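You operate a simulated robot arm through the tools that you are given. There is no shell and no other tool.

Carry out the task below with a simulated two-armed robot. There is one attempt and no reset: what you move stays moved.

JOB
Free the clamp, swing it clear, then burnish and wax the top of the glued block.
Fine: polishing stone, then white pad, all over; both go back; the block with the cream band stays on its ledge. Set down upright: polishing stone with green knob.

Only the result counts: the job must be done as asked and must still hold three seconds after the hand-in. Knocking over, shifting, dropping, spilling or breaking anything else fails it.

ROBOT AND FRAMES
Two 7-joint arms with two-finger parallel grippers on one trunk that stands fixed in place. Base frame: the origin is at the foot of the trunk, x ahead of it, y to its left, z up. Units: mm, rad, N and s.
The left shoulder is at [50, 209, 1221], the right one opposite. With the tool pointing down near the work surface each hand reaches from about 100 to 900 mm from the base axis, measured 20 degrees to its own side. Payload 4.4 kg a hand.
Tool frame (each hand has its own): the origin (TCP) lies between the finger pads and is the grasp point; the fingertips stand 23 mm ahead of it; z points along the fingers, y is the line along which they close. Largest opening 94 mm; finger width 38, thickness 10; the body of the gripper, 54 by 96 mm, starts 39 mm behind the TCP.
Orientation is that of the tool frame in the base frame, as a unit quaternion [w, x, y, z]. With the fingers straight down and closing along the base's y, the tool's x points along the base's -x, its y along +y and its z along -z.

CONTROLS
- The arms move only by the tool step_arm. It takes "left_increments", "right_increments" or both (then of equal length, played together; a hand with none holds still); each is a list of rows, each a list of 6 numbers: the shift along the tool's x, y, z in mm, then the turn, a rotation vector about the tool's x, y, z in rad. In form: [[x, y, z, wx, wy, wz], ...]. A call has 1 to 20 rows; each row shifts and turns the commanded pose from where the row before left it, along the tool's axes as they then stand. "left_claw" and "right_claw" are, for a hand that has rows, the opening, from 0 (shut) to 1 (fully open), set as the call begins (left out, the last holds). Rows are played at 5 a second. More than 50 mm and 0.15 rad between two rows, or a gripper value outside its range, and nothing of the call is played. Where a pose cannot be reached the arm comes as near as it can. A force on the tool above 60 N (or 10 N above the force at the start of the call, whichever is more), or a blocked arm, ends the call early, and 0.2 s more pass. Each finger travels about 108 mm/s and halts on what it meets, pressing with about 34 N; the grip force reading is that of the motor and also rises with nothing between the fingers. The clock runs only during rows and for 0.2 s after the last one: add rows that do not move to give the fingers time. It gives the time, the measured TCP pose, the force on the tool (base axes), the opening and the grip force at its end, in the units of the frame above (readings bear some noise), with the torque about the TCP (base axes, N m) and any sound that the robot's microphone picked up.
- Cameras (640 x 400 px; columns grow to the right, rows downward): "scene" is now at [151.9, -38, 1410.1]; the picture's right is [-0.40, -0.92, 0.00], its down [-0.36, 0.16, -0.92] and it looks along [0.84, -0.37, -0.39] (base axes); focal length 278 px, centre (320, 200). "left" rides on the left gripper at [86, -16, -75] in its tool frame; the picture's right is [0.18, 0.98, 0.00], its down [-0.58, 0.11, -0.81] and it looks along [-0.79, 0.15, 0.59] (tool axes); focal length 243 px, centre (320, 200). "right" rides on the right gripper at [86, 16, -74] in its tool frame; the picture's right is [-0.18, 0.98, 0.00], its down [-0.58, -0.11, -0.81] and it looks along [-0.79, -0.15, 0.59] (tool axes); focal length 243 px, centre (320, 200). There is no depth. A picture from a camera that has moved, and an enlarged one, comes with that camera's place and axes in the base frame and with its lens.
- get_image(camera): a new picture of that camera. It takes no simulated time.
- lift_body(by): slides the trunk up (or, below 0, down) by that many mm; the arms and the scene camera ride with it, the base frame stays. It gives what a move gives, with no picture.
- turn_head(pan, tilt): turns the head with the scene camera to pan (to the left, within 1.396 rad either way) and tilt (down, from -0.506 to 1.204), counted from straight ahead of the robot. It gives what a move gives.
- zoom(camera, box): a new picture of the part [left, top, right, bottom] of that camera's present view, enlarged. It takes no simulated time.
- finish_job(): hands the job in; it is judged then, once.

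Places have to be worked out from the pictures, the camera data and where the tool is seen. Open the grippers and draw the arms clear of the work before you hand the job in, unless the task says otherwise.

The tools are called after ">>>" as a command line: name --argument value ..., lists and objects as JSON in quotes. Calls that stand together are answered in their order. step_arm: Moves the arms, as the interface text tells. Its arguments: {"type":"object","properties":{"left_increments":{"type":"array"},"left_claw":{"type":"number"},"right_increments":{"type":"array"},"right_claw":{"type":"number"}},"required":[]} The other tools are called the same way: lift_body (by) slides the trunk up or down; turn_head (pan, tilt) turns the head that bears the scene camera; get_image (camera) takes a picture; zoom (camera, box) takes an enlarged picture of a part of a camera's view; finish_job () hands the job in.

At the start:

```text
time_s: 0.0
left_position: [603.5, -1.1, 1289.1]
left_tool_rot: [0.0, -0.001, 1.0, 0.001]
left_contact_force: [-0.2, 0.0, 0.0]
left_torque: [0.01, 0.01, -0.03]
left_width: 94.3
left_finger_force: 0.0
right_position: [378.9, -506.3, 1241.2]
right_tool_rot: [0.0, -0.001, 1.0, 0.0]
right_contact_force: [0.0, 0.6, 0.2]
right_torque: [-0.01, 0.01, -0.01]
right_width: 94.1
right_finger_force: 0.1
trunk travel left (down, up): [-300.0, 263.0]
head pan, tilt: [-0.415, 0.405]
```

scene: 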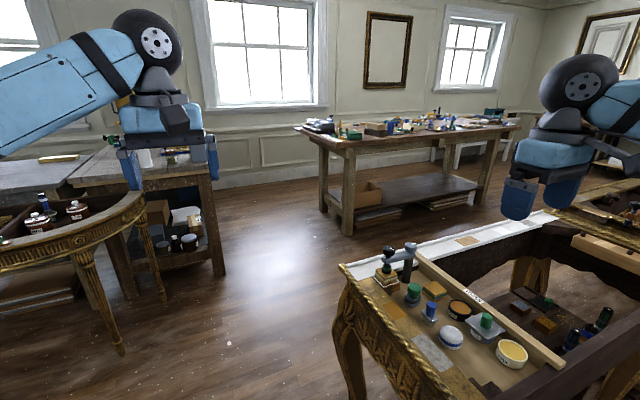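
right: 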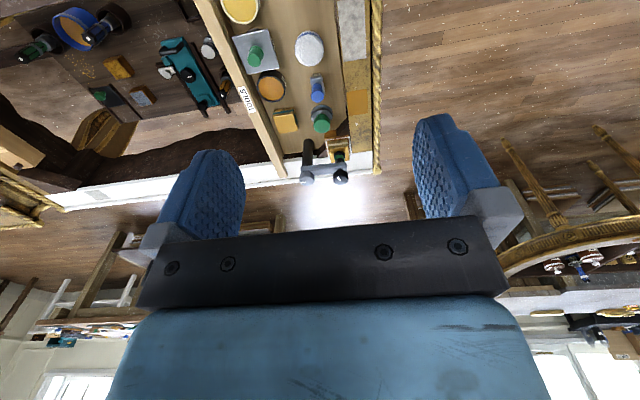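
left: 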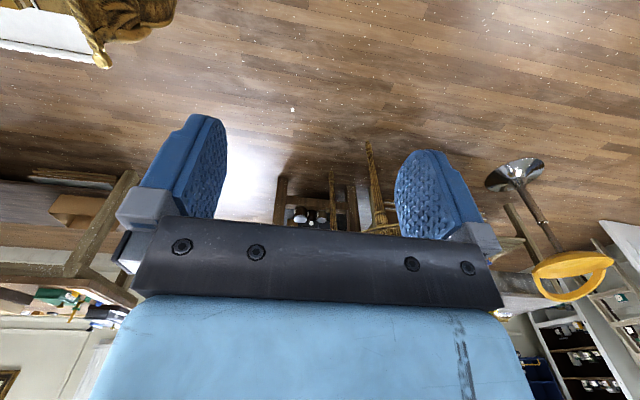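

The work seems to be on the table at the right; I'll zoom in on it to identify the clamp, block, stones and pads.

>>> zoom --camera "scene" --box '[330, 220, 570, 400]'

>>> zoom --camera "right" --box '[200, 0, 400, 200]'

>>> zoom --camera "right" --box '[0, 0, 260, 200]'

```text
2.22 times, centred on (450, 310) of scene
camera zoom: at [151.9, -38.0, 1410.1], right [-0.4, -0.92, 0.0], down [-0.36, 0.16, -0.92], along [0.84, -0.37, -0.39], focal length 618 px, centre (31, -44)
```

zoom: 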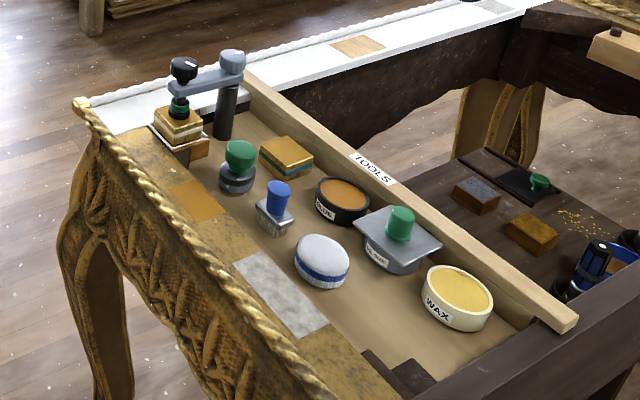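

```text
2.00 times, centred on (300, 100) of right
camera zoom: at [292.6, -490.9, 1315.1], right [0.18, 0.98, 0.0], down [0.58, -0.11, 0.81], along [0.79, -0.15, -0.59], focal length 485 px, centre (360, 400)
```

zoom: 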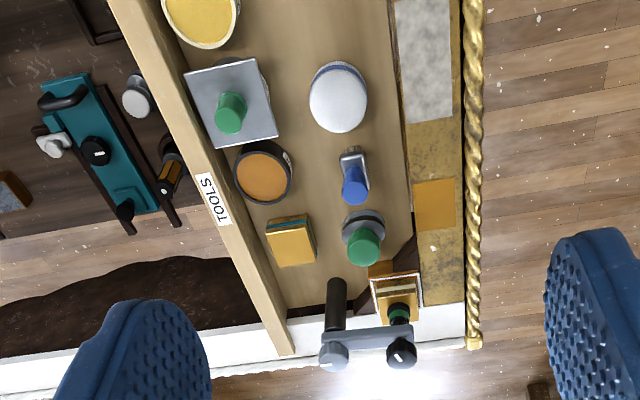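

```text
2.00 times, centred on (130, 100) of right
camera zoom: at [292.6, -490.9, 1315.1], right [0.18, 0.98, 0.0], down [0.58, -0.11, 0.81], along [0.79, -0.15, -0.59], focal length 485 px, centre (700, 400)
```

zoom: 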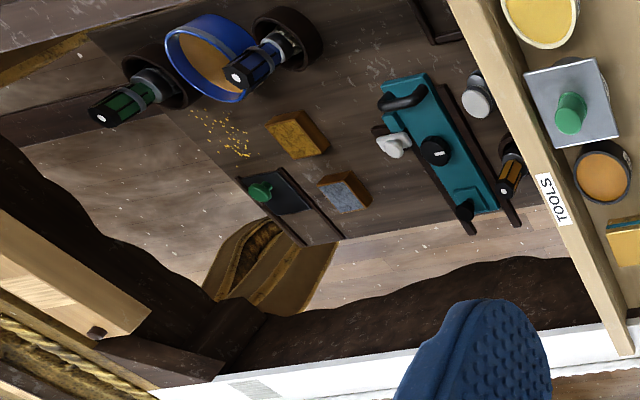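

The table with clamp, block and tools sits around x≈700, y≈-520. I'll turn the head toward it for a centred view.

>>> turn_head --pan -0.75 --tilt 0.65

>>> get_image --camera "scene"

```text
time_s: 0.8
left_position: [603.4, -0.8, 1289.0]
left_tool_rot: [0.0, 0.0, 1.0, 0.0]
left_contact_force: [-1.0, 1.0, 0.0]
left_torque: [0.02, -0.03, -0.03]
left_width: 94.2
left_finger_force: 0.0
right_position: [379.5, -506.9, 1242.4]
right_tool_rot: [0.0, -0.001, 1.0, 0.001]
right_contact_force: [0.5, -0.3, 1.0]
right_torque: [0.01, 0.0, -0.03]
right_width: 94.4
right_finger_force: 0.0
trunk travel left (down, up): [-300.0, 263.0]
head pan, tilt: [-0.75, 0.649]
```

```text
taken
camera scene: at [130.8, -59.8, 1388.1], right [-0.68, -0.73, 0.0], down [-0.44, 0.41, -0.8], along [0.58, -0.54, -0.6], focal length 278 px, centre (320, 200)
```

scene: 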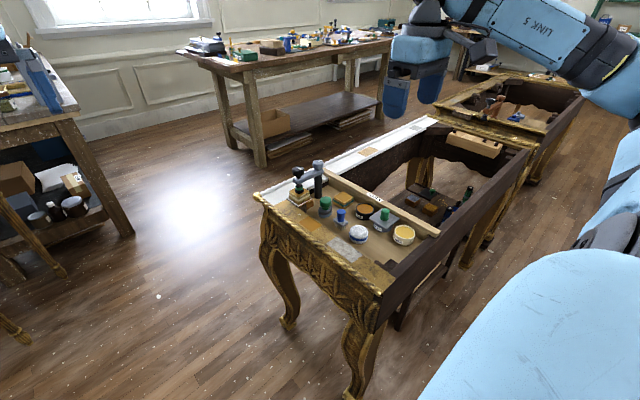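

I'll zoom in on the tool tray in several parts for detail.

>>> zoom --camera "scene" --box '[270, 150, 366, 210]'

>>> zoom --camera "scene" --box '[274, 175, 450, 285]'

>>> zoom --camera "scene" --box '[330, 195, 426, 255]'

>>> zoom --camera "scene" --box '[390, 160, 486, 220]'

```text
6.67 times, centred on (318, 180) of scene
camera zoom: at [130.8, -59.8, 1388.1], right [-0.68, -0.73, 0.0], down [-0.44, 0.41, -0.8], along [0.58, -0.54, -0.6], focal length 1855 px, centre (333, 333)
```

zoom: 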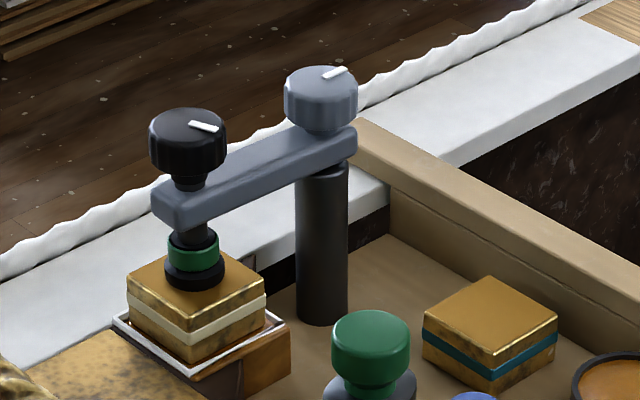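

```text
3.64 times, centred on (362, 230) of scene
camera zoom: at [130.8, -59.8, 1388.1], right [-0.68, -0.73, 0.0], down [-0.44, 0.41, -0.8], along [0.58, -0.54, -0.6], focal length 1012 px, centre (167, 91)
```

zoom: 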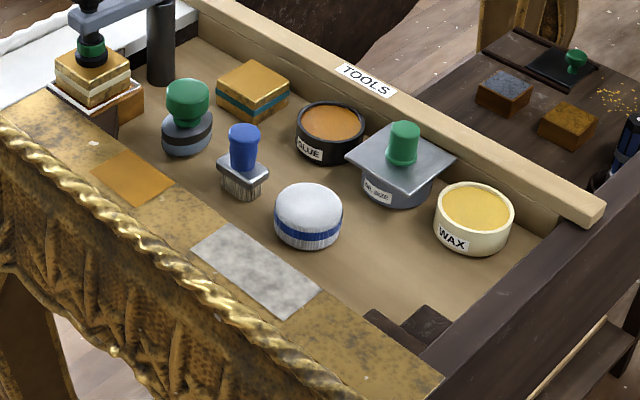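

```text
6.67 times, centred on (378, 225) of scene
camera zoom: at [130.8, -59.8, 1388.1], right [-0.68, -0.73, 0.0], down [-0.44, 0.41, -0.8], along [0.58, -0.54, -0.6], focal length 1855 px, centre (-67, 33)
```

zoom: 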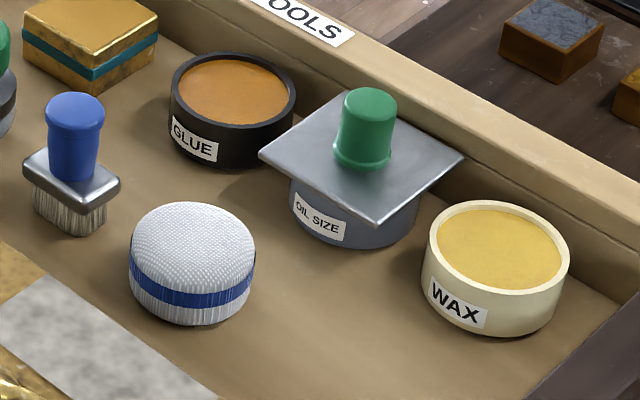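

```text
6.67 times, centred on (438, 190) of scene
camera zoom: at [130.8, -59.8, 1388.1], right [-0.68, -0.73, 0.0], down [-0.44, 0.41, -0.8], along [0.58, -0.54, -0.6], focal length 1855 px, centre (-467, 267)
```

zoom: 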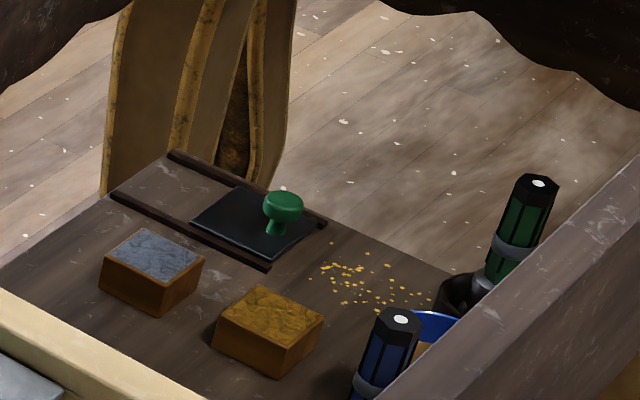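

The tray lies roughly x 350–780, y −470…−660; clamp knobs near (727,−522,933) and (722,−602,928), block top about z≈850. I'll bring the right hand camera closer for a careful look at the clamp and block.

>>> step_arm --right_increments '[[-20, 0, 20, 0, 0, 0], [-24, -1, 37, 0, 0, 0], [-24, -1, 37, 0, 0, 0], [-24, -1, 37, 0, 0, 0], [-24, -1, 37, 0, 0, 0], [-24, -1, 37, 0, 0, 0], [-24, -1, 37, 0, 0, 0], [-20, -1, 20, 0, 0, 0], [-10, 0, 5, 0, 0, 0]]' --right_claw 1

>>> get_image --camera "right"

>>> get_image --camera "scene"

```text
time_s: 2.8
left_position: [602.9, -0.4, 1289.0]
left_tool_rot: [0.0, 0.0, 1.0, 0.0]
left_contact_force: [0.6, 1.0, 0.4]
left_torque: [-0.01, 0.0, 0.01]
left_width: 93.7
left_finger_force: 0.0
right_position: [572.1, -513.6, 975.3]
right_tool_rot: [0.0, 0.0, 1.0, 0.001]
right_contact_force: [0.4, 0.1, -0.4]
right_torque: [0.0, 0.02, -0.02]
right_width: 94.1
right_finger_force: 0.0
trunk travel left (down, up): [-300.0, 263.0]
head pan, tilt: [-0.75, 0.649]
```

```text
taken
camera right: at [486.2, -498.0, 1047.9], right [0.18, 0.98, 0.0], down [0.58, -0.11, 0.81], along [0.79, -0.15, -0.59], focal length 243 px, centre (320, 200)
```

right: 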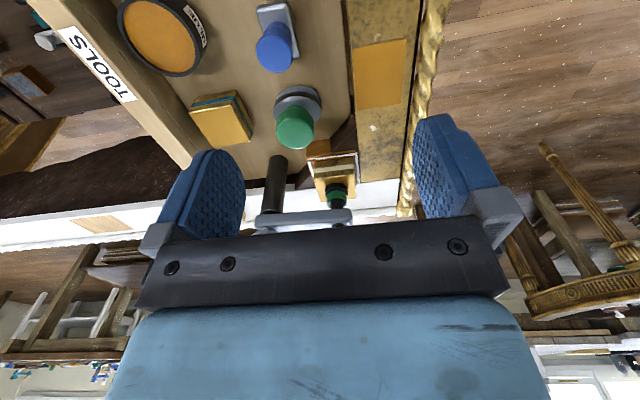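

```text
taken
camera scene: at [130.9, -59.8, 1388.1], right [-0.68, -0.73, 0.0], down [-0.44, 0.41, -0.8], along [0.58, -0.54, -0.6], focal length 278 px, centre (320, 200)
```

scene: 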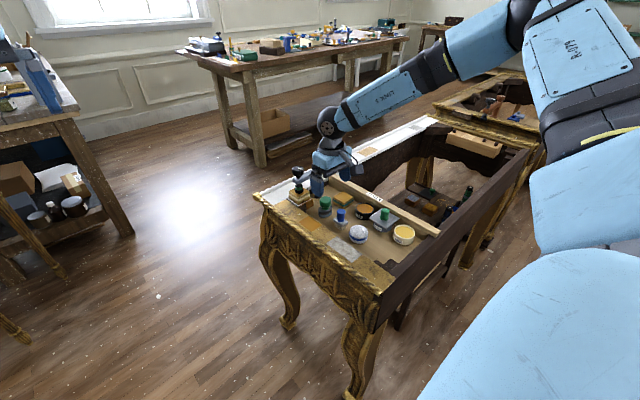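

The clamp is partly hidden behind the gripper body in this view; I'll zoom in on what is visible, then raise the hand and look down on it.

>>> zoom --camera "right" --box '[240, 60, 400, 220]'

>>> zoom --camera "right" --box '[120, 0, 340, 150]'

>>> step_arm --right_increments '[[0, 0, -30, 0, 0, 0], [0, 0, -40, 0, 0, 0], [0, 0, -40, 0, 0, 0], [-20, 0, -30, 0, 0, 0], [-30, 0, 0, 0, 0, 0], [-10, 0, 0, 0, 0, 0]]'

>>> get_image --camera "right"

>>> zoom --camera "right" --box '[240, 40, 420, 200]'

```text
2.50 times, centred on (320, 140) of right
camera zoom: at [486.2, -498.0, 1047.9], right [0.18, 0.98, 0.0], down [0.58, -0.11, 0.81], along [0.79, -0.15, -0.59], focal length 606 px, centre (320, 350)
```

zoom: 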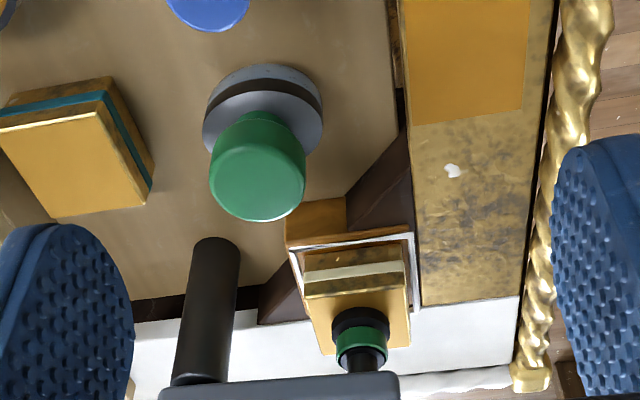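

```text
2.67 times, centred on (230, 75) of right
camera zoom: at [486.2, -498.0, 1047.9], right [0.18, 0.98, 0.0], down [0.58, -0.11, 0.81], along [0.79, -0.15, -0.59], focal length 647 px, centre (560, 533)
```

zoom: 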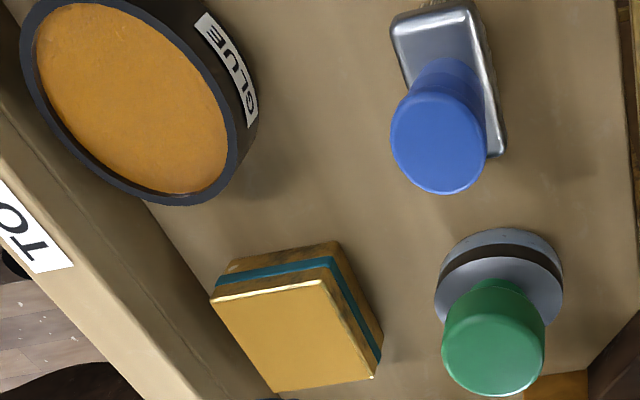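

```text
time_s: 4.2
left_position: [601.7, -0.1, 1289.2]
left_tool_rot: [-0.001, 0.0, 1.0, 0.0]
left_contact_force: [0.3, 0.0, 0.4]
left_torque: [0.01, 0.0, 0.01]
left_width: 93.9
left_finger_force: 0.1
right_position: [632.9, -513.1, 1115.4]
right_tool_rot: [0.0, -0.001, 1.0, 0.0]
right_contact_force: [-0.6, 1.1, 0.4]
right_torque: [-0.01, 0.05, -0.01]
right_width: 93.8
right_finger_force: 0.1
trunk travel left (down, up): [-300.0, 263.0]
head pan, tilt: [-0.75, 0.649]
```

```text
taken
camera right: at [546.0, -497.9, 1188.9], right [0.18, 0.98, 0.0], down [0.58, -0.11, 0.81], along [0.79, -0.15, -0.59], focal length 243 px, centre (320, 200)
```

right: 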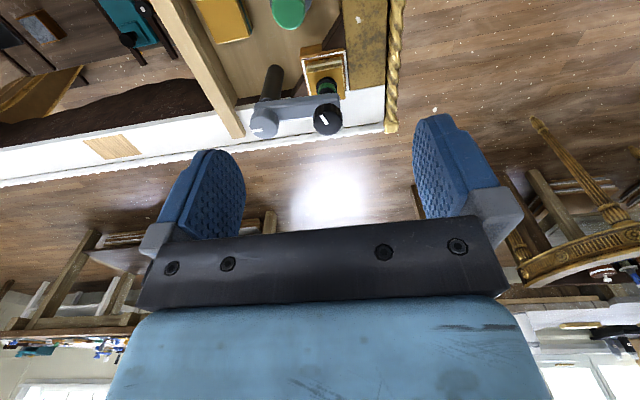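

```text
2.50 times, centred on (330, 120) of right
camera zoom: at [546.0, -497.9, 1188.9], right [0.18, 0.98, 0.0], down [0.58, -0.11, 0.81], along [0.79, -0.15, -0.59], focal length 606 px, centre (295, 400)
```

zoom: 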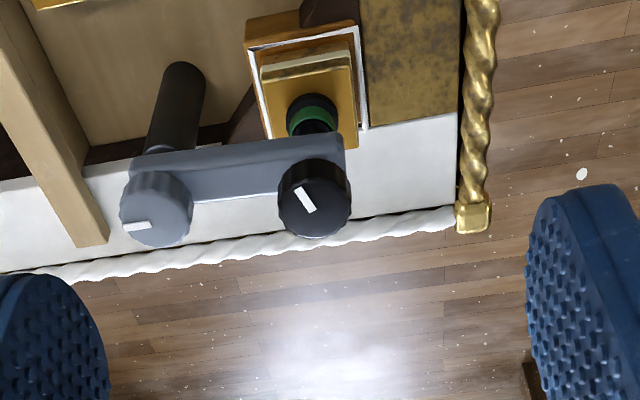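

Both knobs have white index marks. I'll hover over the black knob with fingers partly closed (about 60 mm) to check alignment from up close.

>>> step_arm --right_increments '[[-25, -2, 5, 0, 0, 0], [-25, -2, 30, 0, 0, 0], [-25, -2, 30, 0, 0, 0], [-20, -2, 30, 0, 0, 0], [0, -1, 20, 0, 0, 0], [0, 0, 0, 0, 0, 0]]' --right_claw 0.65

>>> get_image --camera "right"

>>> zoom --camera "right" --box '[220, 0, 400, 112]'

>>> zoom --camera "scene" --box '[270, 140, 366, 210]'

```text
time_s: 5.6
left_position: [603.9, -0.8, 1289.3]
left_tool_rot: [0.0, 0.0, 1.0, 0.0]
left_contact_force: [-0.2, 0.2, 0.2]
left_torque: [0.01, -0.01, -0.02]
left_width: 94.0
left_finger_force: 0.1
right_position: [719.6, -516.7, 1004.0]
right_tool_rot: [0.001, 0.001, 1.0, -0.001]
right_contact_force: [-1.0, -0.4, 0.0]
right_torque: [0.0, 0.0, -0.01]
right_width: 61.3
right_finger_force: 0.0
right hand out of reach, approached as far as the arm can: row 4, 5
trunk travel left (down, up): [-300.0, 263.0]
head pan, tilt: [-0.75, 0.649]
```

```text
taken
camera right: at [632.7, -501.6, 1076.3], right [0.19, 0.98, 0.0], down [0.58, -0.11, 0.81], along [0.79, -0.15, -0.59], focal length 243 px, centre (320, 200)
```

right: 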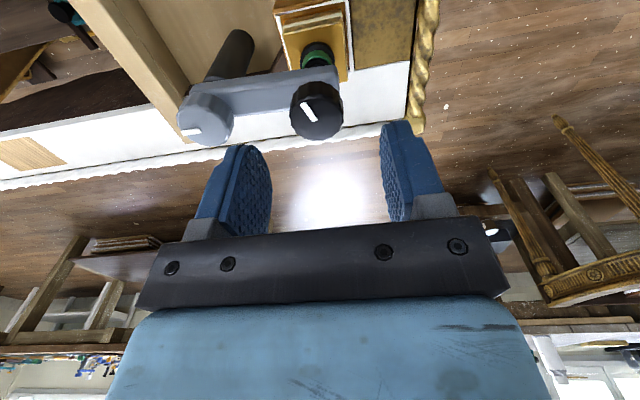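

```text
3.56 times, centred on (310, 56) of right
camera zoom: at [632.7, -501.6, 1076.3], right [0.19, 0.98, 0.0], down [0.58, -0.11, 0.81], along [0.79, -0.15, -0.59], focal length 863 px, centre (356, 712)
```

zoom: 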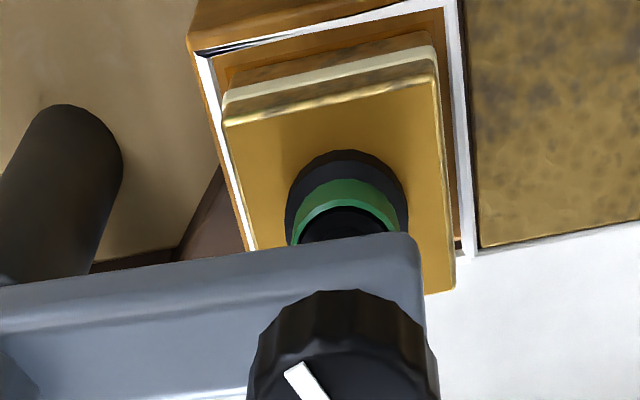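

```text
5.71 times, centred on (318, 175) of scene
camera zoom: at [131.1, -60.3, 1388.0], right [-0.68, -0.73, 0.0], down [-0.44, 0.41, -0.8], along [0.58, -0.54, -0.6], focal length 1590 px, centre (331, 343)
```

zoom: 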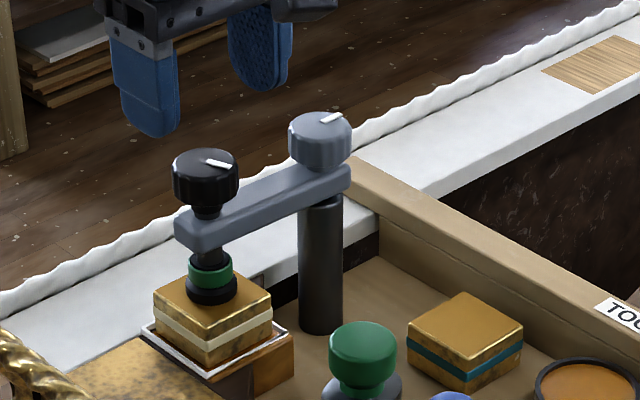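

The arm is near its reach limit here, so I'll pull the right hand up and back, then lower the trunk so the shoulder is closer to working height.

>>> step_arm --right_increments '[[0, 0, -20, 0, 0, 0], [20, 0, -40, 0, 0, 0], [30, 0, -40, 0, 0, 0], [30, 0, -40, 0, 0, 0], [20, 0, -20, 0, 0, 0], [0, 0, 0, 0, 0, 0]]'

>>> lift_body --by -150

>>> get_image --camera "scene"

```text
time_s: 7.0
left_position: [603.8, -0.5, 1290.2]
left_tool_rot: [0.0, 0.0, 1.0, 0.0]
left_contact_force: [-0.1, 0.6, 0.3]
left_torque: [0.0, 0.03, -0.01]
left_width: 94.2
left_finger_force: 0.1
right_position: [619.3, -517.2, 1163.6]
right_tool_rot: [0.0, 0.0, 1.0, 0.0]
right_contact_force: [0.6, -0.5, -1.4]
right_torque: [-0.01, 0.0, -0.02]
right_width: 61.2
right_finger_force: 0.1
trunk travel left (down, up): [-300.0, 263.0]
head pan, tilt: [-0.75, 0.649]
```

```text
time_s: 8.8
left_position: [602.6, 0.4, 1140.5]
left_tool_rot: [0.0, 0.0, 1.0, 0.0]
left_contact_force: [0.5, 0.3, -0.2]
left_torque: [0.01, 0.02, 0.02]
left_width: 94.0
left_finger_force: 0.2
right_position: [618.6, -518.3, 1014.0]
right_tool_rot: [0.001, 0.0, 1.0, 0.0]
right_contact_force: [0.8, -0.5, 0.1]
right_torque: [0.0, 0.01, 0.01]
right_width: 60.9
right_finger_force: 0.1
trunk travel left (down, up): [-150.0, 413.0]
head pan, tilt: [-0.75, 0.649]
```

```text
taken
camera scene: at [130.5, -59.8, 1238.2], right [-0.68, -0.73, 0.0], down [-0.44, 0.41, -0.8], along [0.58, -0.54, -0.6], focal length 278 px, centre (320, 200)
```

scene: 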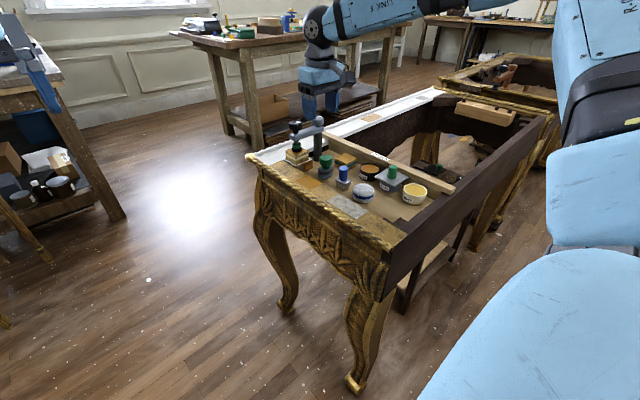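

Now a lower viewpoint; I'll zoom on the clamp and the tools to refine heights.

>>> zoom --camera "scene" --box '[270, 105, 350, 155]'

>>> zoom --camera "scene" --box '[270, 140, 366, 200]'

>>> zoom --camera "scene" --box '[340, 150, 436, 210]'

```text
8.00 times, centred on (310, 130) of scene
camera zoom: at [130.5, -59.8, 1238.2], right [-0.68, -0.73, 0.0], down [-0.44, 0.41, -0.8], along [0.58, -0.54, -0.6], focal length 2226 px, centre (400, 760)
```

zoom: 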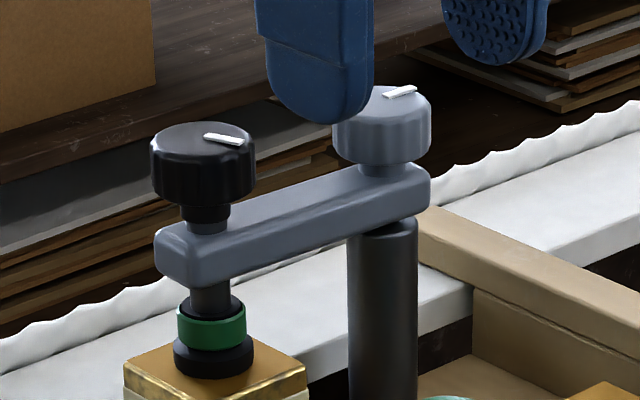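

```text
6.67 times, centred on (318, 170) of scene
camera zoom: at [130.5, -59.8, 1238.2], right [-0.68, -0.73, 0.0], down [-0.44, 0.41, -0.8], along [0.58, -0.54, -0.6], focal length 1855 px, centre (333, 400)
```

zoom: 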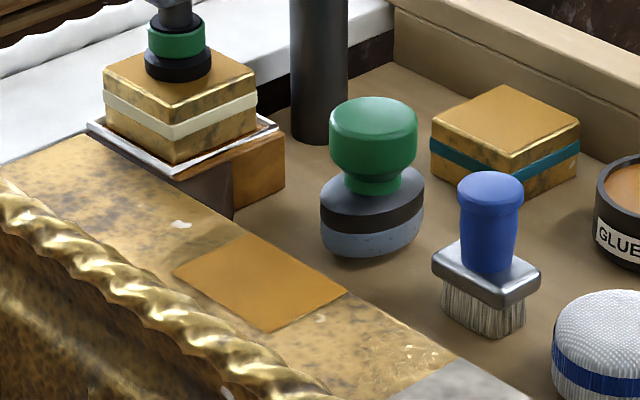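

```text
6.67 times, centred on (388, 180) of scene
camera zoom: at [130.5, -59.8, 1238.2], right [-0.68, -0.73, 0.0], down [-0.44, 0.41, -0.8], along [0.58, -0.54, -0.6], focal length 1855 px, centre (-133, 333)
```

zoom: 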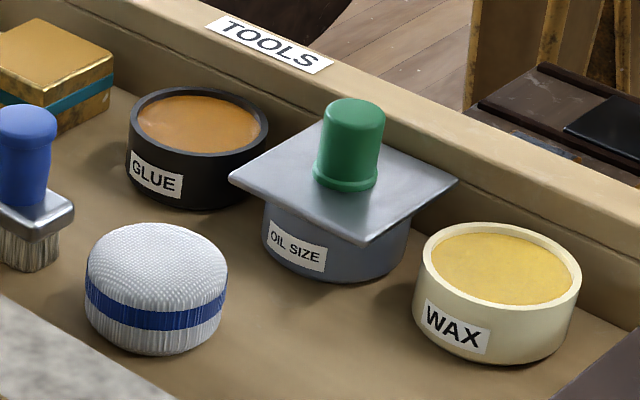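

Refined estimates: black knob Ø37 at (728,−521), top z≈938; block top z≈850; stone knob (626,−547,859); pad (485,−544,823); wax (396,−643,822). I'll hover over the black knob again and check alignment.

>>> step_arm --right_increments '[[-20, 0, 0, 0, 0, 0], [-30, -1, 0, 0, 0, 0], [-30, -1, 0, 0, 0, 0], [-29, -1, 10, 0, 0, 0], [0, 0, 10, 0, 0, 0], [0, 0, 0, 0, 0, 0]]' --right_claw 0.65

>>> get_image --camera "right"

>>> zoom --camera "scene" --box '[254, 85, 366, 155]'

```text
time_s: 10.2
left_position: [602.6, -0.8, 1138.2]
left_tool_rot: [0.001, 0.001, 1.0, 0.0]
left_contact_force: [0.0, -0.8, -0.1]
left_torque: [0.03, 0.02, -0.02]
left_width: 93.8
left_finger_force: 0.0
right_position: [728.9, -522.7, 992.3]
right_tool_rot: [0.0, 0.0, 1.0, 0.0]
right_contact_force: [0.6, 0.6, 0.8]
right_torque: [-0.03, 0.01, -0.01]
right_width: 61.1
right_finger_force: 0.1
trunk travel left (down, up): [-150.0, 413.0]
head pan, tilt: [-0.75, 0.649]
```

```text
taken
camera right: at [641.6, -505.4, 1065.8], right [0.18, 0.98, 0.0], down [0.58, -0.11, 0.81], along [0.79, -0.15, -0.59], focal length 243 px, centre (320, 200)
```

right: 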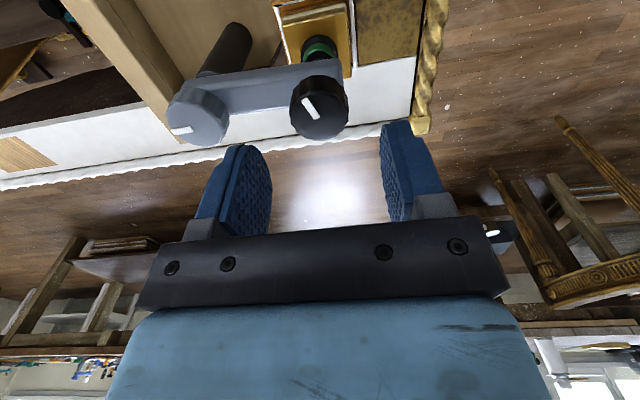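

```text
5.71 times, centred on (310, 120) of scene
camera zoom: at [131.1, -60.3, 1238.0], right [-0.68, -0.73, 0.0], down [-0.44, 0.41, -0.8], along [0.58, -0.54, -0.61], focal length 1590 px, centre (377, 657)
```

zoom: 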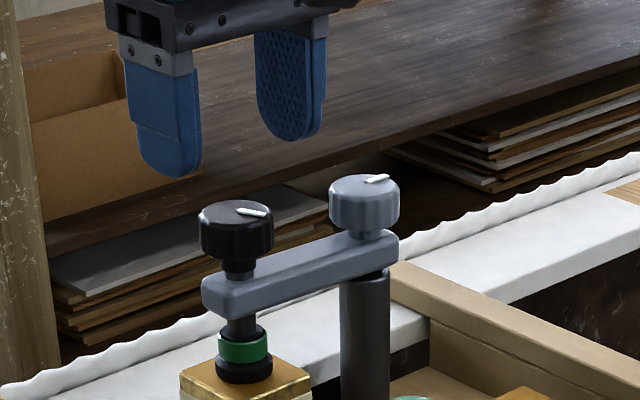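

Alignment with the black knob is good. I'll descend to TCP z≈939 (tips just above the clamp arm) and close on the knob.

>>> step_arm --right_increments '[[0, 0, 20, 0, 0, 0], [0, 0, 20, 0, 0, 0], [0, 0, 13, 0, 0, 0], [0, 0, 0, 0, 0, 0]]' --right_claw 0.65

>>> step_arm --right_increments '[[0, 0, 0, 0, 0, 0], [0, 0, 0, 0, 0, 0], [0, 0, 0, 0, 0, 0]]' --right_claw 0

>>> zoom --camera "scene" --box '[254, 85, 366, 155]'

```text
time_s: 11.2
left_position: [604.2, -0.2, 1139.6]
left_tool_rot: [0.0, 0.001, 1.0, 0.0]
left_contact_force: [0.8, -0.2, -0.3]
left_torque: [-0.04, -0.02, 0.04]
left_width: 93.9
left_finger_force: 0.0
right_position: [727.9, -521.0, 941.4]
right_tool_rot: [0.001, 0.0, 1.0, 0.001]
right_contact_force: [0.0, 0.1, -0.4]
right_torque: [-0.01, 0.01, -0.02]
right_width: 61.3
right_finger_force: 0.1
trunk travel left (down, up): [-150.0, 413.0]
head pan, tilt: [-0.75, 0.649]
```

```text
time_s: 12.0
left_position: [603.7, -0.9, 1139.9]
left_tool_rot: [0.001, 0.0, 1.0, 0.0]
left_contact_force: [-0.2, 0.6, 0.0]
left_torque: [-0.01, 0.01, -0.01]
left_width: 94.0
left_finger_force: 0.0
right_position: [727.7, -522.4, 940.6]
right_tool_rot: [0.0, 0.0, 1.0, 0.0]
right_contact_force: [1.6, -6.8, 0.8]
right_torque: [0.22, -0.04, 0.0]
right_width: 34.5
right_finger_force: 44.8
trunk travel left (down, up): [-150.0, 413.0]
head pan, tilt: [-0.75, 0.649]
```

```text
5.71 times, centred on (310, 120) of scene
camera zoom: at [130.7, -60.5, 1238.1], right [-0.68, -0.73, 0.0], down [-0.44, 0.41, -0.8], along [0.58, -0.54, -0.6], focal length 1590 px, centre (377, 657)
```

zoom: 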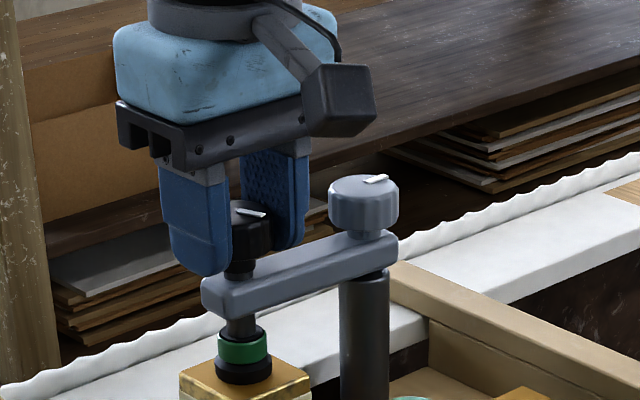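

Knob gripped (34.5 mm). I'll turn it counter-clockwise seen from above (negative about tool z), a little at first, watching torque.

>>> step_arm --right_increments '[[0, 0, 0, 0, 0, -0.08], [0, 0, 0, 0, 0, -0.1], [0, 0, 0, 0, 0, -0.1], [0, 0, 0, 0, 0, 0]]'

>>> zoom --camera "scene" --box '[254, 85, 366, 155]'

```text
time_s: 12.4
left_position: [605.3, -1.3, 1136.5]
left_tool_rot: [-0.002, -0.001, 1.0, 0.001]
left_contact_force: [0.5, 0.7, -0.2]
left_torque: [-0.03, 0.03, 0.0]
left_width: 93.9
left_finger_force: 0.1
right_position: [722.2, -521.3, 939.3]
right_tool_rot: [0.006, -0.037, 0.999, -0.007]
right_contact_force: [14.9, -13.9, -10.8]
right_torque: [0.09, -1.18, -0.07]
right_width: 34.6
right_finger_force: 45.1
right hand out of reach, approached as far as the arm can: row 1, 2
trunk travel left (down, up): [-150.0, 413.0]
head pan, tilt: [-0.75, 0.649]
stopped in row 2 (right hand): the force on the tool passed its limit at 72 N (the readings are from after the stop); the commanded pose is now the measured one
```

```text
5.71 times, centred on (310, 120) of scene
camera zoom: at [133.8, -60.8, 1237.2], right [-0.68, -0.73, 0.0], down [-0.44, 0.41, -0.79], along [0.58, -0.54, -0.61], focal length 1590 px, centre (377, 657)
```

zoom: 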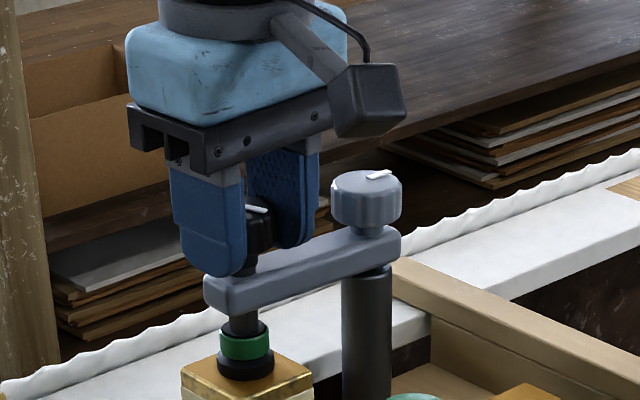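

Turning this way hit the arm's limit (not the knob's), so I'll open the fingers, back straight up, and test the wrist's turning range in free air.

>>> step_arm --right_increments '[[0, 0, 0, 0, 0, 0], [0, 0, 0, 0, 0, 0]]' --right_claw 0.65

>>> step_arm --right_increments '[[0, 0, -15, 0, 0, 0], [0, 0, -25, 0, 0, 0], [0, 0, -25, 0, 0, 0], [0, 0, 0, 0, 0, 0]]'

>>> zoom --camera "scene" --box '[254, 85, 366, 155]'

>>> get_image --camera "right"

```text
time_s: 13.0
left_position: [602.5, -0.2, 1139.3]
left_tool_rot: [0.0, 0.001, 1.0, -0.001]
left_contact_force: [0.1, 0.0, 0.2]
left_torque: [0.04, 0.01, 0.05]
left_width: 94.1
left_finger_force: 0.0
right_position: [718.5, -518.9, 945.3]
right_tool_rot: [0.008, -0.038, 0.999, -0.005]
right_contact_force: [0.2, 0.6, 0.3]
right_torque: [0.01, -0.01, 0.04]
right_width: 61.1
right_finger_force: 0.1
trunk travel left (down, up): [-150.0, 413.0]
head pan, tilt: [-0.75, 0.649]
```

```text
time_s: 14.0
left_position: [603.3, -1.2, 1138.5]
left_tool_rot: [-0.001, 0.0, 1.0, 0.0]
left_contact_force: [-0.5, -0.3, -0.1]
left_torque: [-0.03, 0.01, 0.01]
left_width: 94.0
left_finger_force: 0.1
right_position: [718.4, -519.6, 1008.7]
right_tool_rot: [0.006, -0.038, 0.999, -0.005]
right_contact_force: [0.5, 0.6, -0.8]
right_torque: [0.0, 0.0, 0.01]
right_width: 61.0
right_finger_force: 0.0
trunk travel left (down, up): [-150.0, 413.0]
head pan, tilt: [-0.75, 0.649]
```

```text
5.71 times, centred on (310, 120) of scene
camera zoom: at [130.8, -60.0, 1238.0], right [-0.68, -0.73, 0.0], down [-0.44, 0.41, -0.8], along [0.58, -0.54, -0.6], focal length 1590 px, centre (377, 657)
```

zoom: 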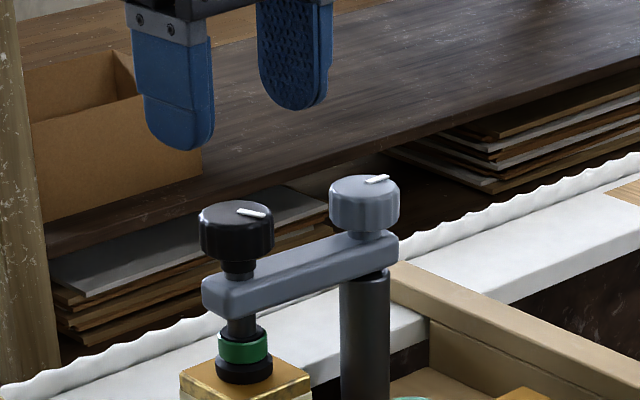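

```text
taken
camera right: at [630.5, -509.3, 1081.4], right [0.11, 0.99, -0.01], down [0.58, -0.06, 0.81], along [0.81, -0.09, -0.58], focal length 243 px, centre (320, 200)
```

right: 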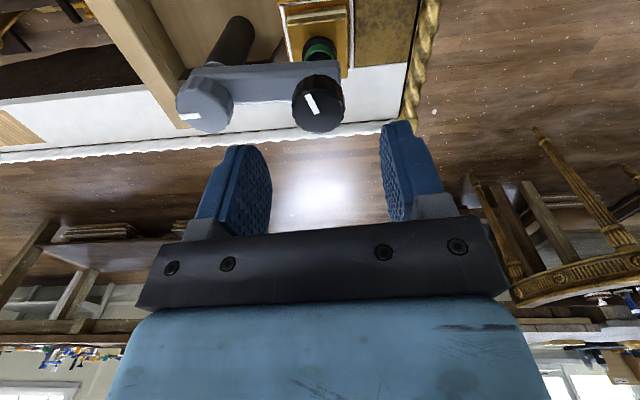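

The clamp looks unmoved. I'll correct the orientation and test turning the hand the other way (clockwise) in free air to see the available range.

>>> step_arm --right_increments '[[10, 0, 0, -0.01, 0.012, 0.076], [0, 0, 0, 0, 0, 0.14], [0, 0, 0, 0, 0, 0.14], [0, 0, 0, 0, 0, 0.14], [0, 0, 0, 0, 0, 0.14], [0, 0, 0, 0, 0, 0.14], [0, 0, 0, 0, 0, 0.14], [0, 0, 0, 0, 0, 0.14], [0, 0, 0, 0, 0, 0.14], [0, 0, 0, 0, 0, 0]]'

>>> get_image --camera "scene"

```text
time_s: 16.2
left_position: [603.6, -0.4, 1139.4]
left_tool_rot: [0.001, 0.0, 1.0, -0.001]
left_contact_force: [0.2, 0.2, 0.1]
left_torque: [0.02, 0.0, 0.02]
left_width: 93.9
left_finger_force: 0.1
right_position: [708.1, -519.9, 1009.2]
right_tool_rot: [0.0, 0.531, 0.847, 0.0]
right_contact_force: [0.3, 0.3, 0.5]
right_torque: [0.03, -0.01, 0.02]
right_width: 61.2
right_finger_force: 0.1
trunk travel left (down, up): [-150.0, 413.0]
head pan, tilt: [-0.75, 0.649]
```

```text
taken
camera scene: at [130.7, -60.0, 1238.1], right [-0.68, -0.73, 0.0], down [-0.44, 0.41, -0.8], along [0.58, -0.54, -0.6], focal length 278 px, centre (320, 200)
```

scene: 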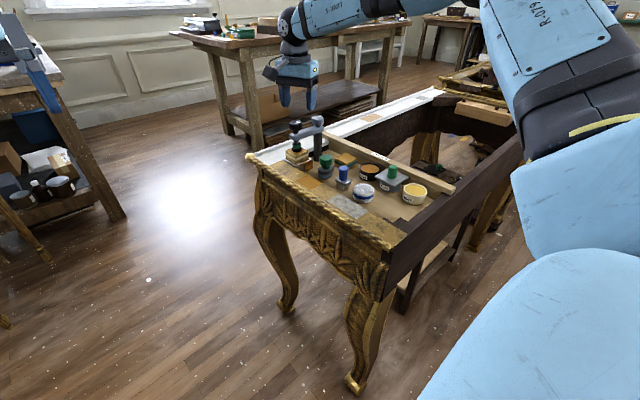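

The clockwise side works freely. I'll continue turning to find how far it goes, at the knob's x,y but above it.

>>> step_arm --right_increments '[[0, 0, 0, 0, 0, 0.14], [0, 0, 0, 0, 0, 0.14], [0, 0, 0, 0, 0, 0.14], [0, 0, 0, 0, 0, 0.14], [0, 0, 0, 0, 0, 0.14], [0, 0, 0, 0, 0, 0.14], [0, 0, 0, 0, 0, 0.14], [0, 0, 0, 0, 0, 0.14], [0, 0, 0, 0, 0, 0]]'

>>> get_image --camera "right"

```text
time_s: 18.2
left_position: [602.5, -0.3, 1139.7]
left_tool_rot: [0.0, 0.0, 1.0, 0.0]
left_contact_force: [-0.2, -0.3, 0.8]
left_torque: [-0.02, 0.0, 0.0]
left_width: 93.9
left_finger_force: 0.0
right_position: [709.1, -519.1, 1008.7]
right_tool_rot: [0.001, 0.9, 0.435, 0.001]
right_contact_force: [1.0, -0.3, -0.3]
right_torque: [0.01, 0.02, 0.0]
right_width: 61.0
right_finger_force: 0.0
trunk travel left (down, up): [-150.0, 413.0]
head pan, tilt: [-0.75, 0.649]
```

```text
taken
camera right: at [775.3, -462.8, 1082.6], right [0.66, -0.75, 0.0], down [-0.45, -0.39, 0.81], along [-0.61, -0.53, -0.59], focal length 243 px, centre (320, 200)
```

right: 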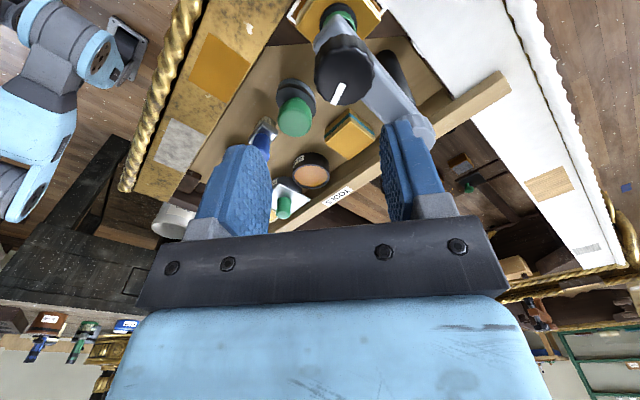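

Range is at least 2.2 rad. This reversed view is useful; I'll zoom in for the tools before proceeding.

>>> zoom --camera "right" --box '[250, 0, 430, 120]'

>>> zoom --camera "right" --box '[230, 70, 390, 230]'

```text
3.33 times, centred on (340, 60) of right
camera zoom: at [775.3, -462.8, 1082.6], right [0.66, -0.75, 0.0], down [-0.45, -0.39, 0.81], along [-0.61, -0.53, -0.59], focal length 809 px, centre (253, 667)
```

zoom: 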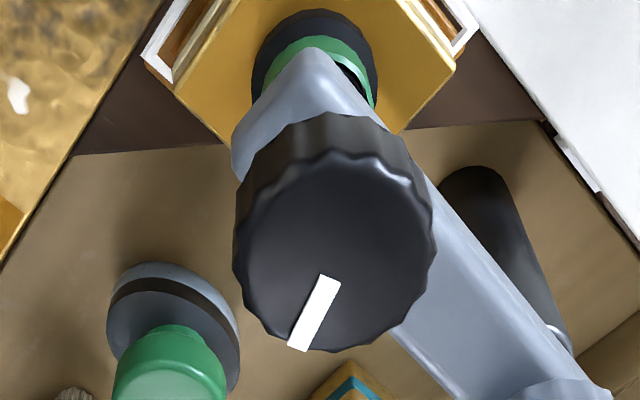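

```text
2.50 times, centred on (310, 150) of right
camera zoom: at [775.3, -462.8, 1082.6], right [0.66, -0.75, 0.0], down [-0.45, -0.39, 0.81], along [-0.61, -0.53, -0.59], focal length 606 px, centre (345, 325)
```

zoom: 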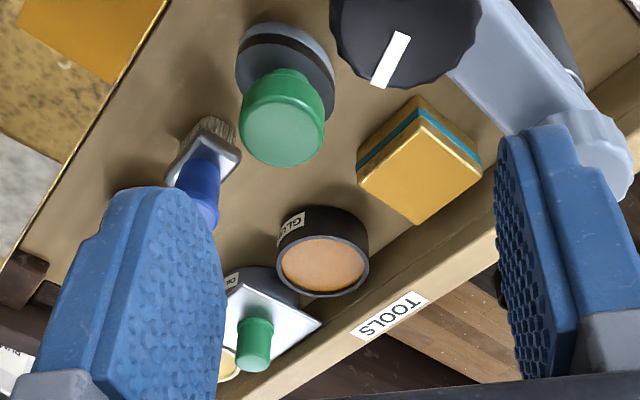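

I'll now position the hand, at this turned orientation, over the black knob and descend to grip it, leaving room to turn counter-clockwise by ~2 rad.

>>> step_arm --right_increments '[[5, 9, 0, 0, 0, 0], [4.7, 8.2, 0, 0, 0, 0], [0, 0, 20, 0, 0, 0], [0, 0, 20, 0, 0, 0], [0, 0, 0, 0, 0, 0]]' --right_claw 0.65

>>> zoom --camera "scene" --box '[254, 85, 366, 155]'

>>> get_image --camera "right"

```text
time_s: 19.4
left_position: [603.2, -0.5, 1139.7]
left_tool_rot: [0.0, 0.0, 1.0, 0.0]
left_contact_force: [0.2, 0.3, -1.0]
left_torque: [0.0, 0.0, -0.01]
left_width: 93.9
left_finger_force: 0.2
right_position: [728.6, -523.7, 969.0]
right_tool_rot: [0.0, 0.9, 0.436, 0.002]
right_contact_force: [0.6, 0.6, 0.0]
right_torque: [0.01, 0.01, -0.02]
right_width: 61.2
right_finger_force: 0.1
trunk travel left (down, up): [-150.0, 413.0]
head pan, tilt: [-0.75, 0.649]
```

```text
5.71 times, centred on (310, 120) of scene
camera zoom: at [130.5, -59.7, 1238.1], right [-0.68, -0.73, 0.0], down [-0.44, 0.41, -0.8], along [0.58, -0.54, -0.6], focal length 1590 px, centre (377, 657)
```

zoom: 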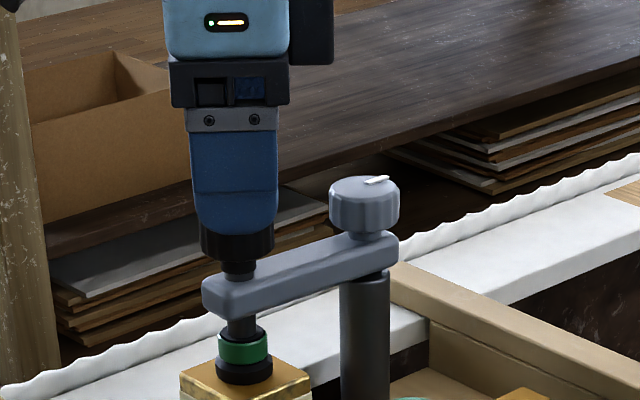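

```text
taken
camera right: at [794.4, -465.1, 1042.5], right [0.66, -0.75, 0.0], down [-0.45, -0.39, 0.81], along [-0.61, -0.53, -0.59], focal length 243 px, centre (320, 200)
```

right: 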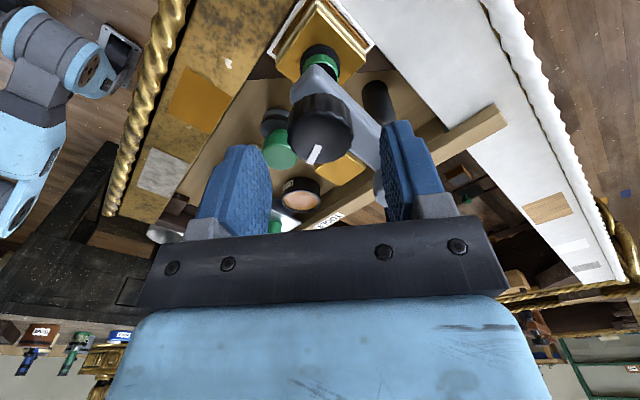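

I'll zoom in on the knob in this view to judge centering along the finger-width direction.

>>> zoom --camera "right" --box '[260, 80, 388, 180]'

```text
4.00 times, centred on (324, 130) of right
camera zoom: at [794.4, -465.1, 1042.5], right [0.66, -0.75, 0.0], down [-0.45, -0.39, 0.81], along [-0.61, -0.53, -0.59], focal length 970 px, centre (304, 480)
```

zoom: 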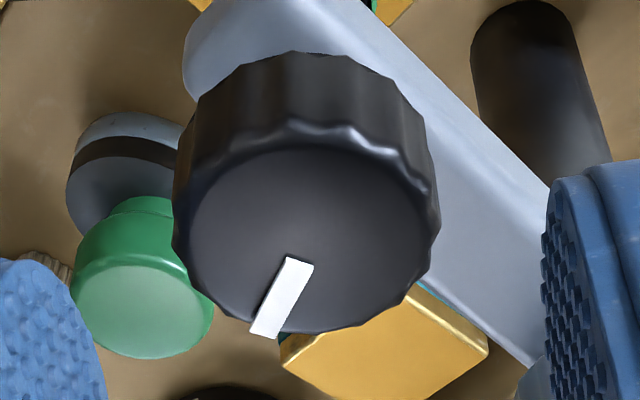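

The knob is centred under the TCP. I'll descend to z≈940, close, and then turn counter-clockwise in small steps.

>>> step_arm --right_increments '[[0, 0, 15, 0, 0, 0], [0, 0, 14, 0, 0, 0], [0, 0, 0, 0, 0, 0]]' --right_claw 0.65

>>> step_arm --right_increments '[[0, 0, 0, 0, 0, 0], [0, 0, 0, 0, 0, 0], [0, 0, 0, 0, 0, 0]]' --right_claw 0

>>> step_arm --right_increments '[[0, 0, 0, 0, 0, -0.06], [0, 0, 0, 0, 0, -0.08], [0, 0, 0, 0, 0, -0.08], [0, 0, 0, 0, 0, 0]]'

>>> zoom --camera "right" --box '[220, 40, 420, 200]'

```text
time_s: 20.2
left_position: [602.4, -0.4, 1138.0]
left_tool_rot: [0.0, 0.0, 1.0, 0.0]
left_contact_force: [0.3, -0.5, 0.5]
left_torque: [-0.03, 0.0, 0.02]
left_width: 94.1
left_finger_force: 0.1
right_position: [728.0, -523.4, 940.0]
right_tool_rot: [0.001, 0.9, 0.435, 0.001]
right_contact_force: [0.0, -0.5, -0.9]
right_torque: [-0.01, 0.0, 0.0]
right_width: 61.1
right_finger_force: 0.1
trunk travel left (down, up): [-150.0, 413.0]
head pan, tilt: [-0.75, 0.649]
```

```text
time_s: 21.0
left_position: [603.8, -0.7, 1138.1]
left_tool_rot: [0.0, 0.001, 1.0, 0.0]
left_contact_force: [0.2, 0.2, -0.4]
left_torque: [0.01, 0.03, -0.03]
left_width: 94.2
left_finger_force: 0.0
right_position: [727.2, -523.6, 939.3]
right_tool_rot: [-0.001, 0.9, 0.436, 0.0]
right_contact_force: [0.0, 1.3, -0.7]
right_torque: [0.2, 0.24, 0.02]
right_width: 35.1
right_finger_force: 44.9
trunk travel left (down, up): [-150.0, 413.0]
head pan, tilt: [-0.75, 0.649]
```

```text
time_s: 22.0
left_position: [603.2, -1.4, 1139.8]
left_tool_rot: [0.0, 0.0, 1.0, 0.0]
left_contact_force: [0.8, 0.2, 0.8]
left_torque: [-0.03, -0.02, 0.0]
left_width: 94.0
left_finger_force: 0.1
right_position: [728.7, -523.2, 940.7]
right_tool_rot: [0.001, 0.846, 0.533, 0.0]
right_contact_force: [0.4, -3.2, 2.5]
right_torque: [-0.05, 0.4, 0.01]
right_width: 34.8
right_finger_force: 45.3
trunk travel left (down, up): [-150.0, 413.0]
head pan, tilt: [-0.75, 0.649]
```

```text
2.50 times, centred on (320, 120) of right
camera zoom: at [780.6, -452.4, 1013.9], right [0.81, -0.59, 0.0], down [-0.35, -0.48, 0.81], along [-0.48, -0.65, -0.59], focal length 606 px, centre (320, 400)
```

zoom: 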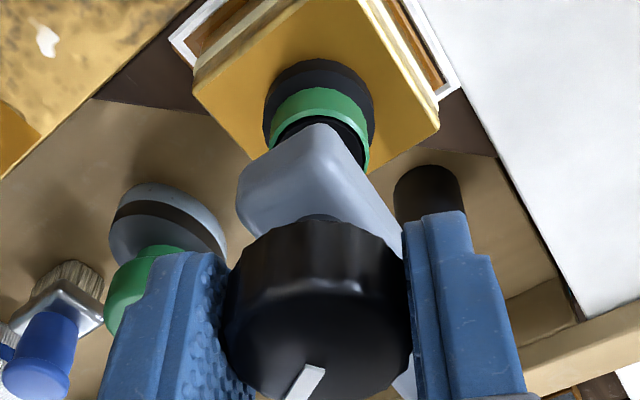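

The knob turns with almost no torque. I'll continue the counter-clockwise stroke.

>>> step_arm --right_increments '[[0, 0, 0, 0, 0, -0.12], [0, 0, 0, 0, 0, -0.12], [0, 0, 0, 0, 0, -0.12], [0, 0, 0, 0, 0, -0.12], [0, 0, 0, 0, 0, -0.12], [0, 0, 0, 0, 0, -0.12], [0, 0, 0, 0, 0, 0]]'

>>> zoom --camera "right" --box '[220, 0, 420, 160]'

>>> zoom --camera "scene" --box '[254, 95, 366, 165]'

```text
time_s: 23.6
left_position: [602.9, -1.6, 1139.1]
left_tool_rot: [-0.001, 0.0, 1.0, 0.0]
left_contact_force: [-0.6, 0.1, 0.3]
left_torque: [0.0, -0.02, 0.0]
left_width: 93.8
left_finger_force: 0.0
right_position: [727.4, -523.3, 941.3]
right_tool_rot: [0.002, 0.604, 0.797, 0.002]
right_contact_force: [14.3, -8.3, 14.7]
right_torque: [0.15, 0.16, -0.06]
right_width: 35.0
right_finger_force: 44.7
trunk travel left (down, up): [-150.0, 413.0]
head pan, tilt: [-0.75, 0.649]
```

```text
2.50 times, centred on (320, 80) of right
camera zoom: at [721.1, -435.7, 1014.2], right [1.0, 0.09, 0.0], down [0.05, -0.59, 0.81], along [0.07, -0.8, -0.59], focal length 606 px, centre (320, 500)
```

zoom: 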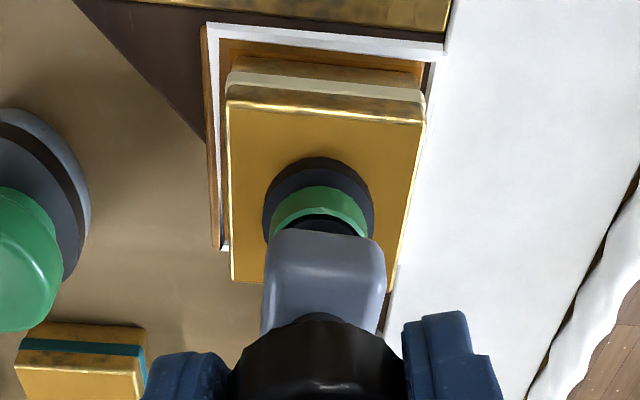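

```text
5.71 times, centred on (310, 130) of scene
camera zoom: at [130.7, -59.6, 1238.2], right [-0.68, -0.73, 0.0], down [-0.44, 0.41, -0.8], along [0.58, -0.54, -0.6], focal length 1590 px, centre (377, 600)
```

zoom: 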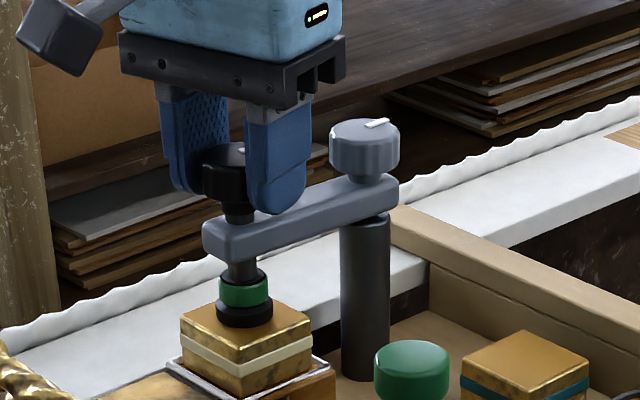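

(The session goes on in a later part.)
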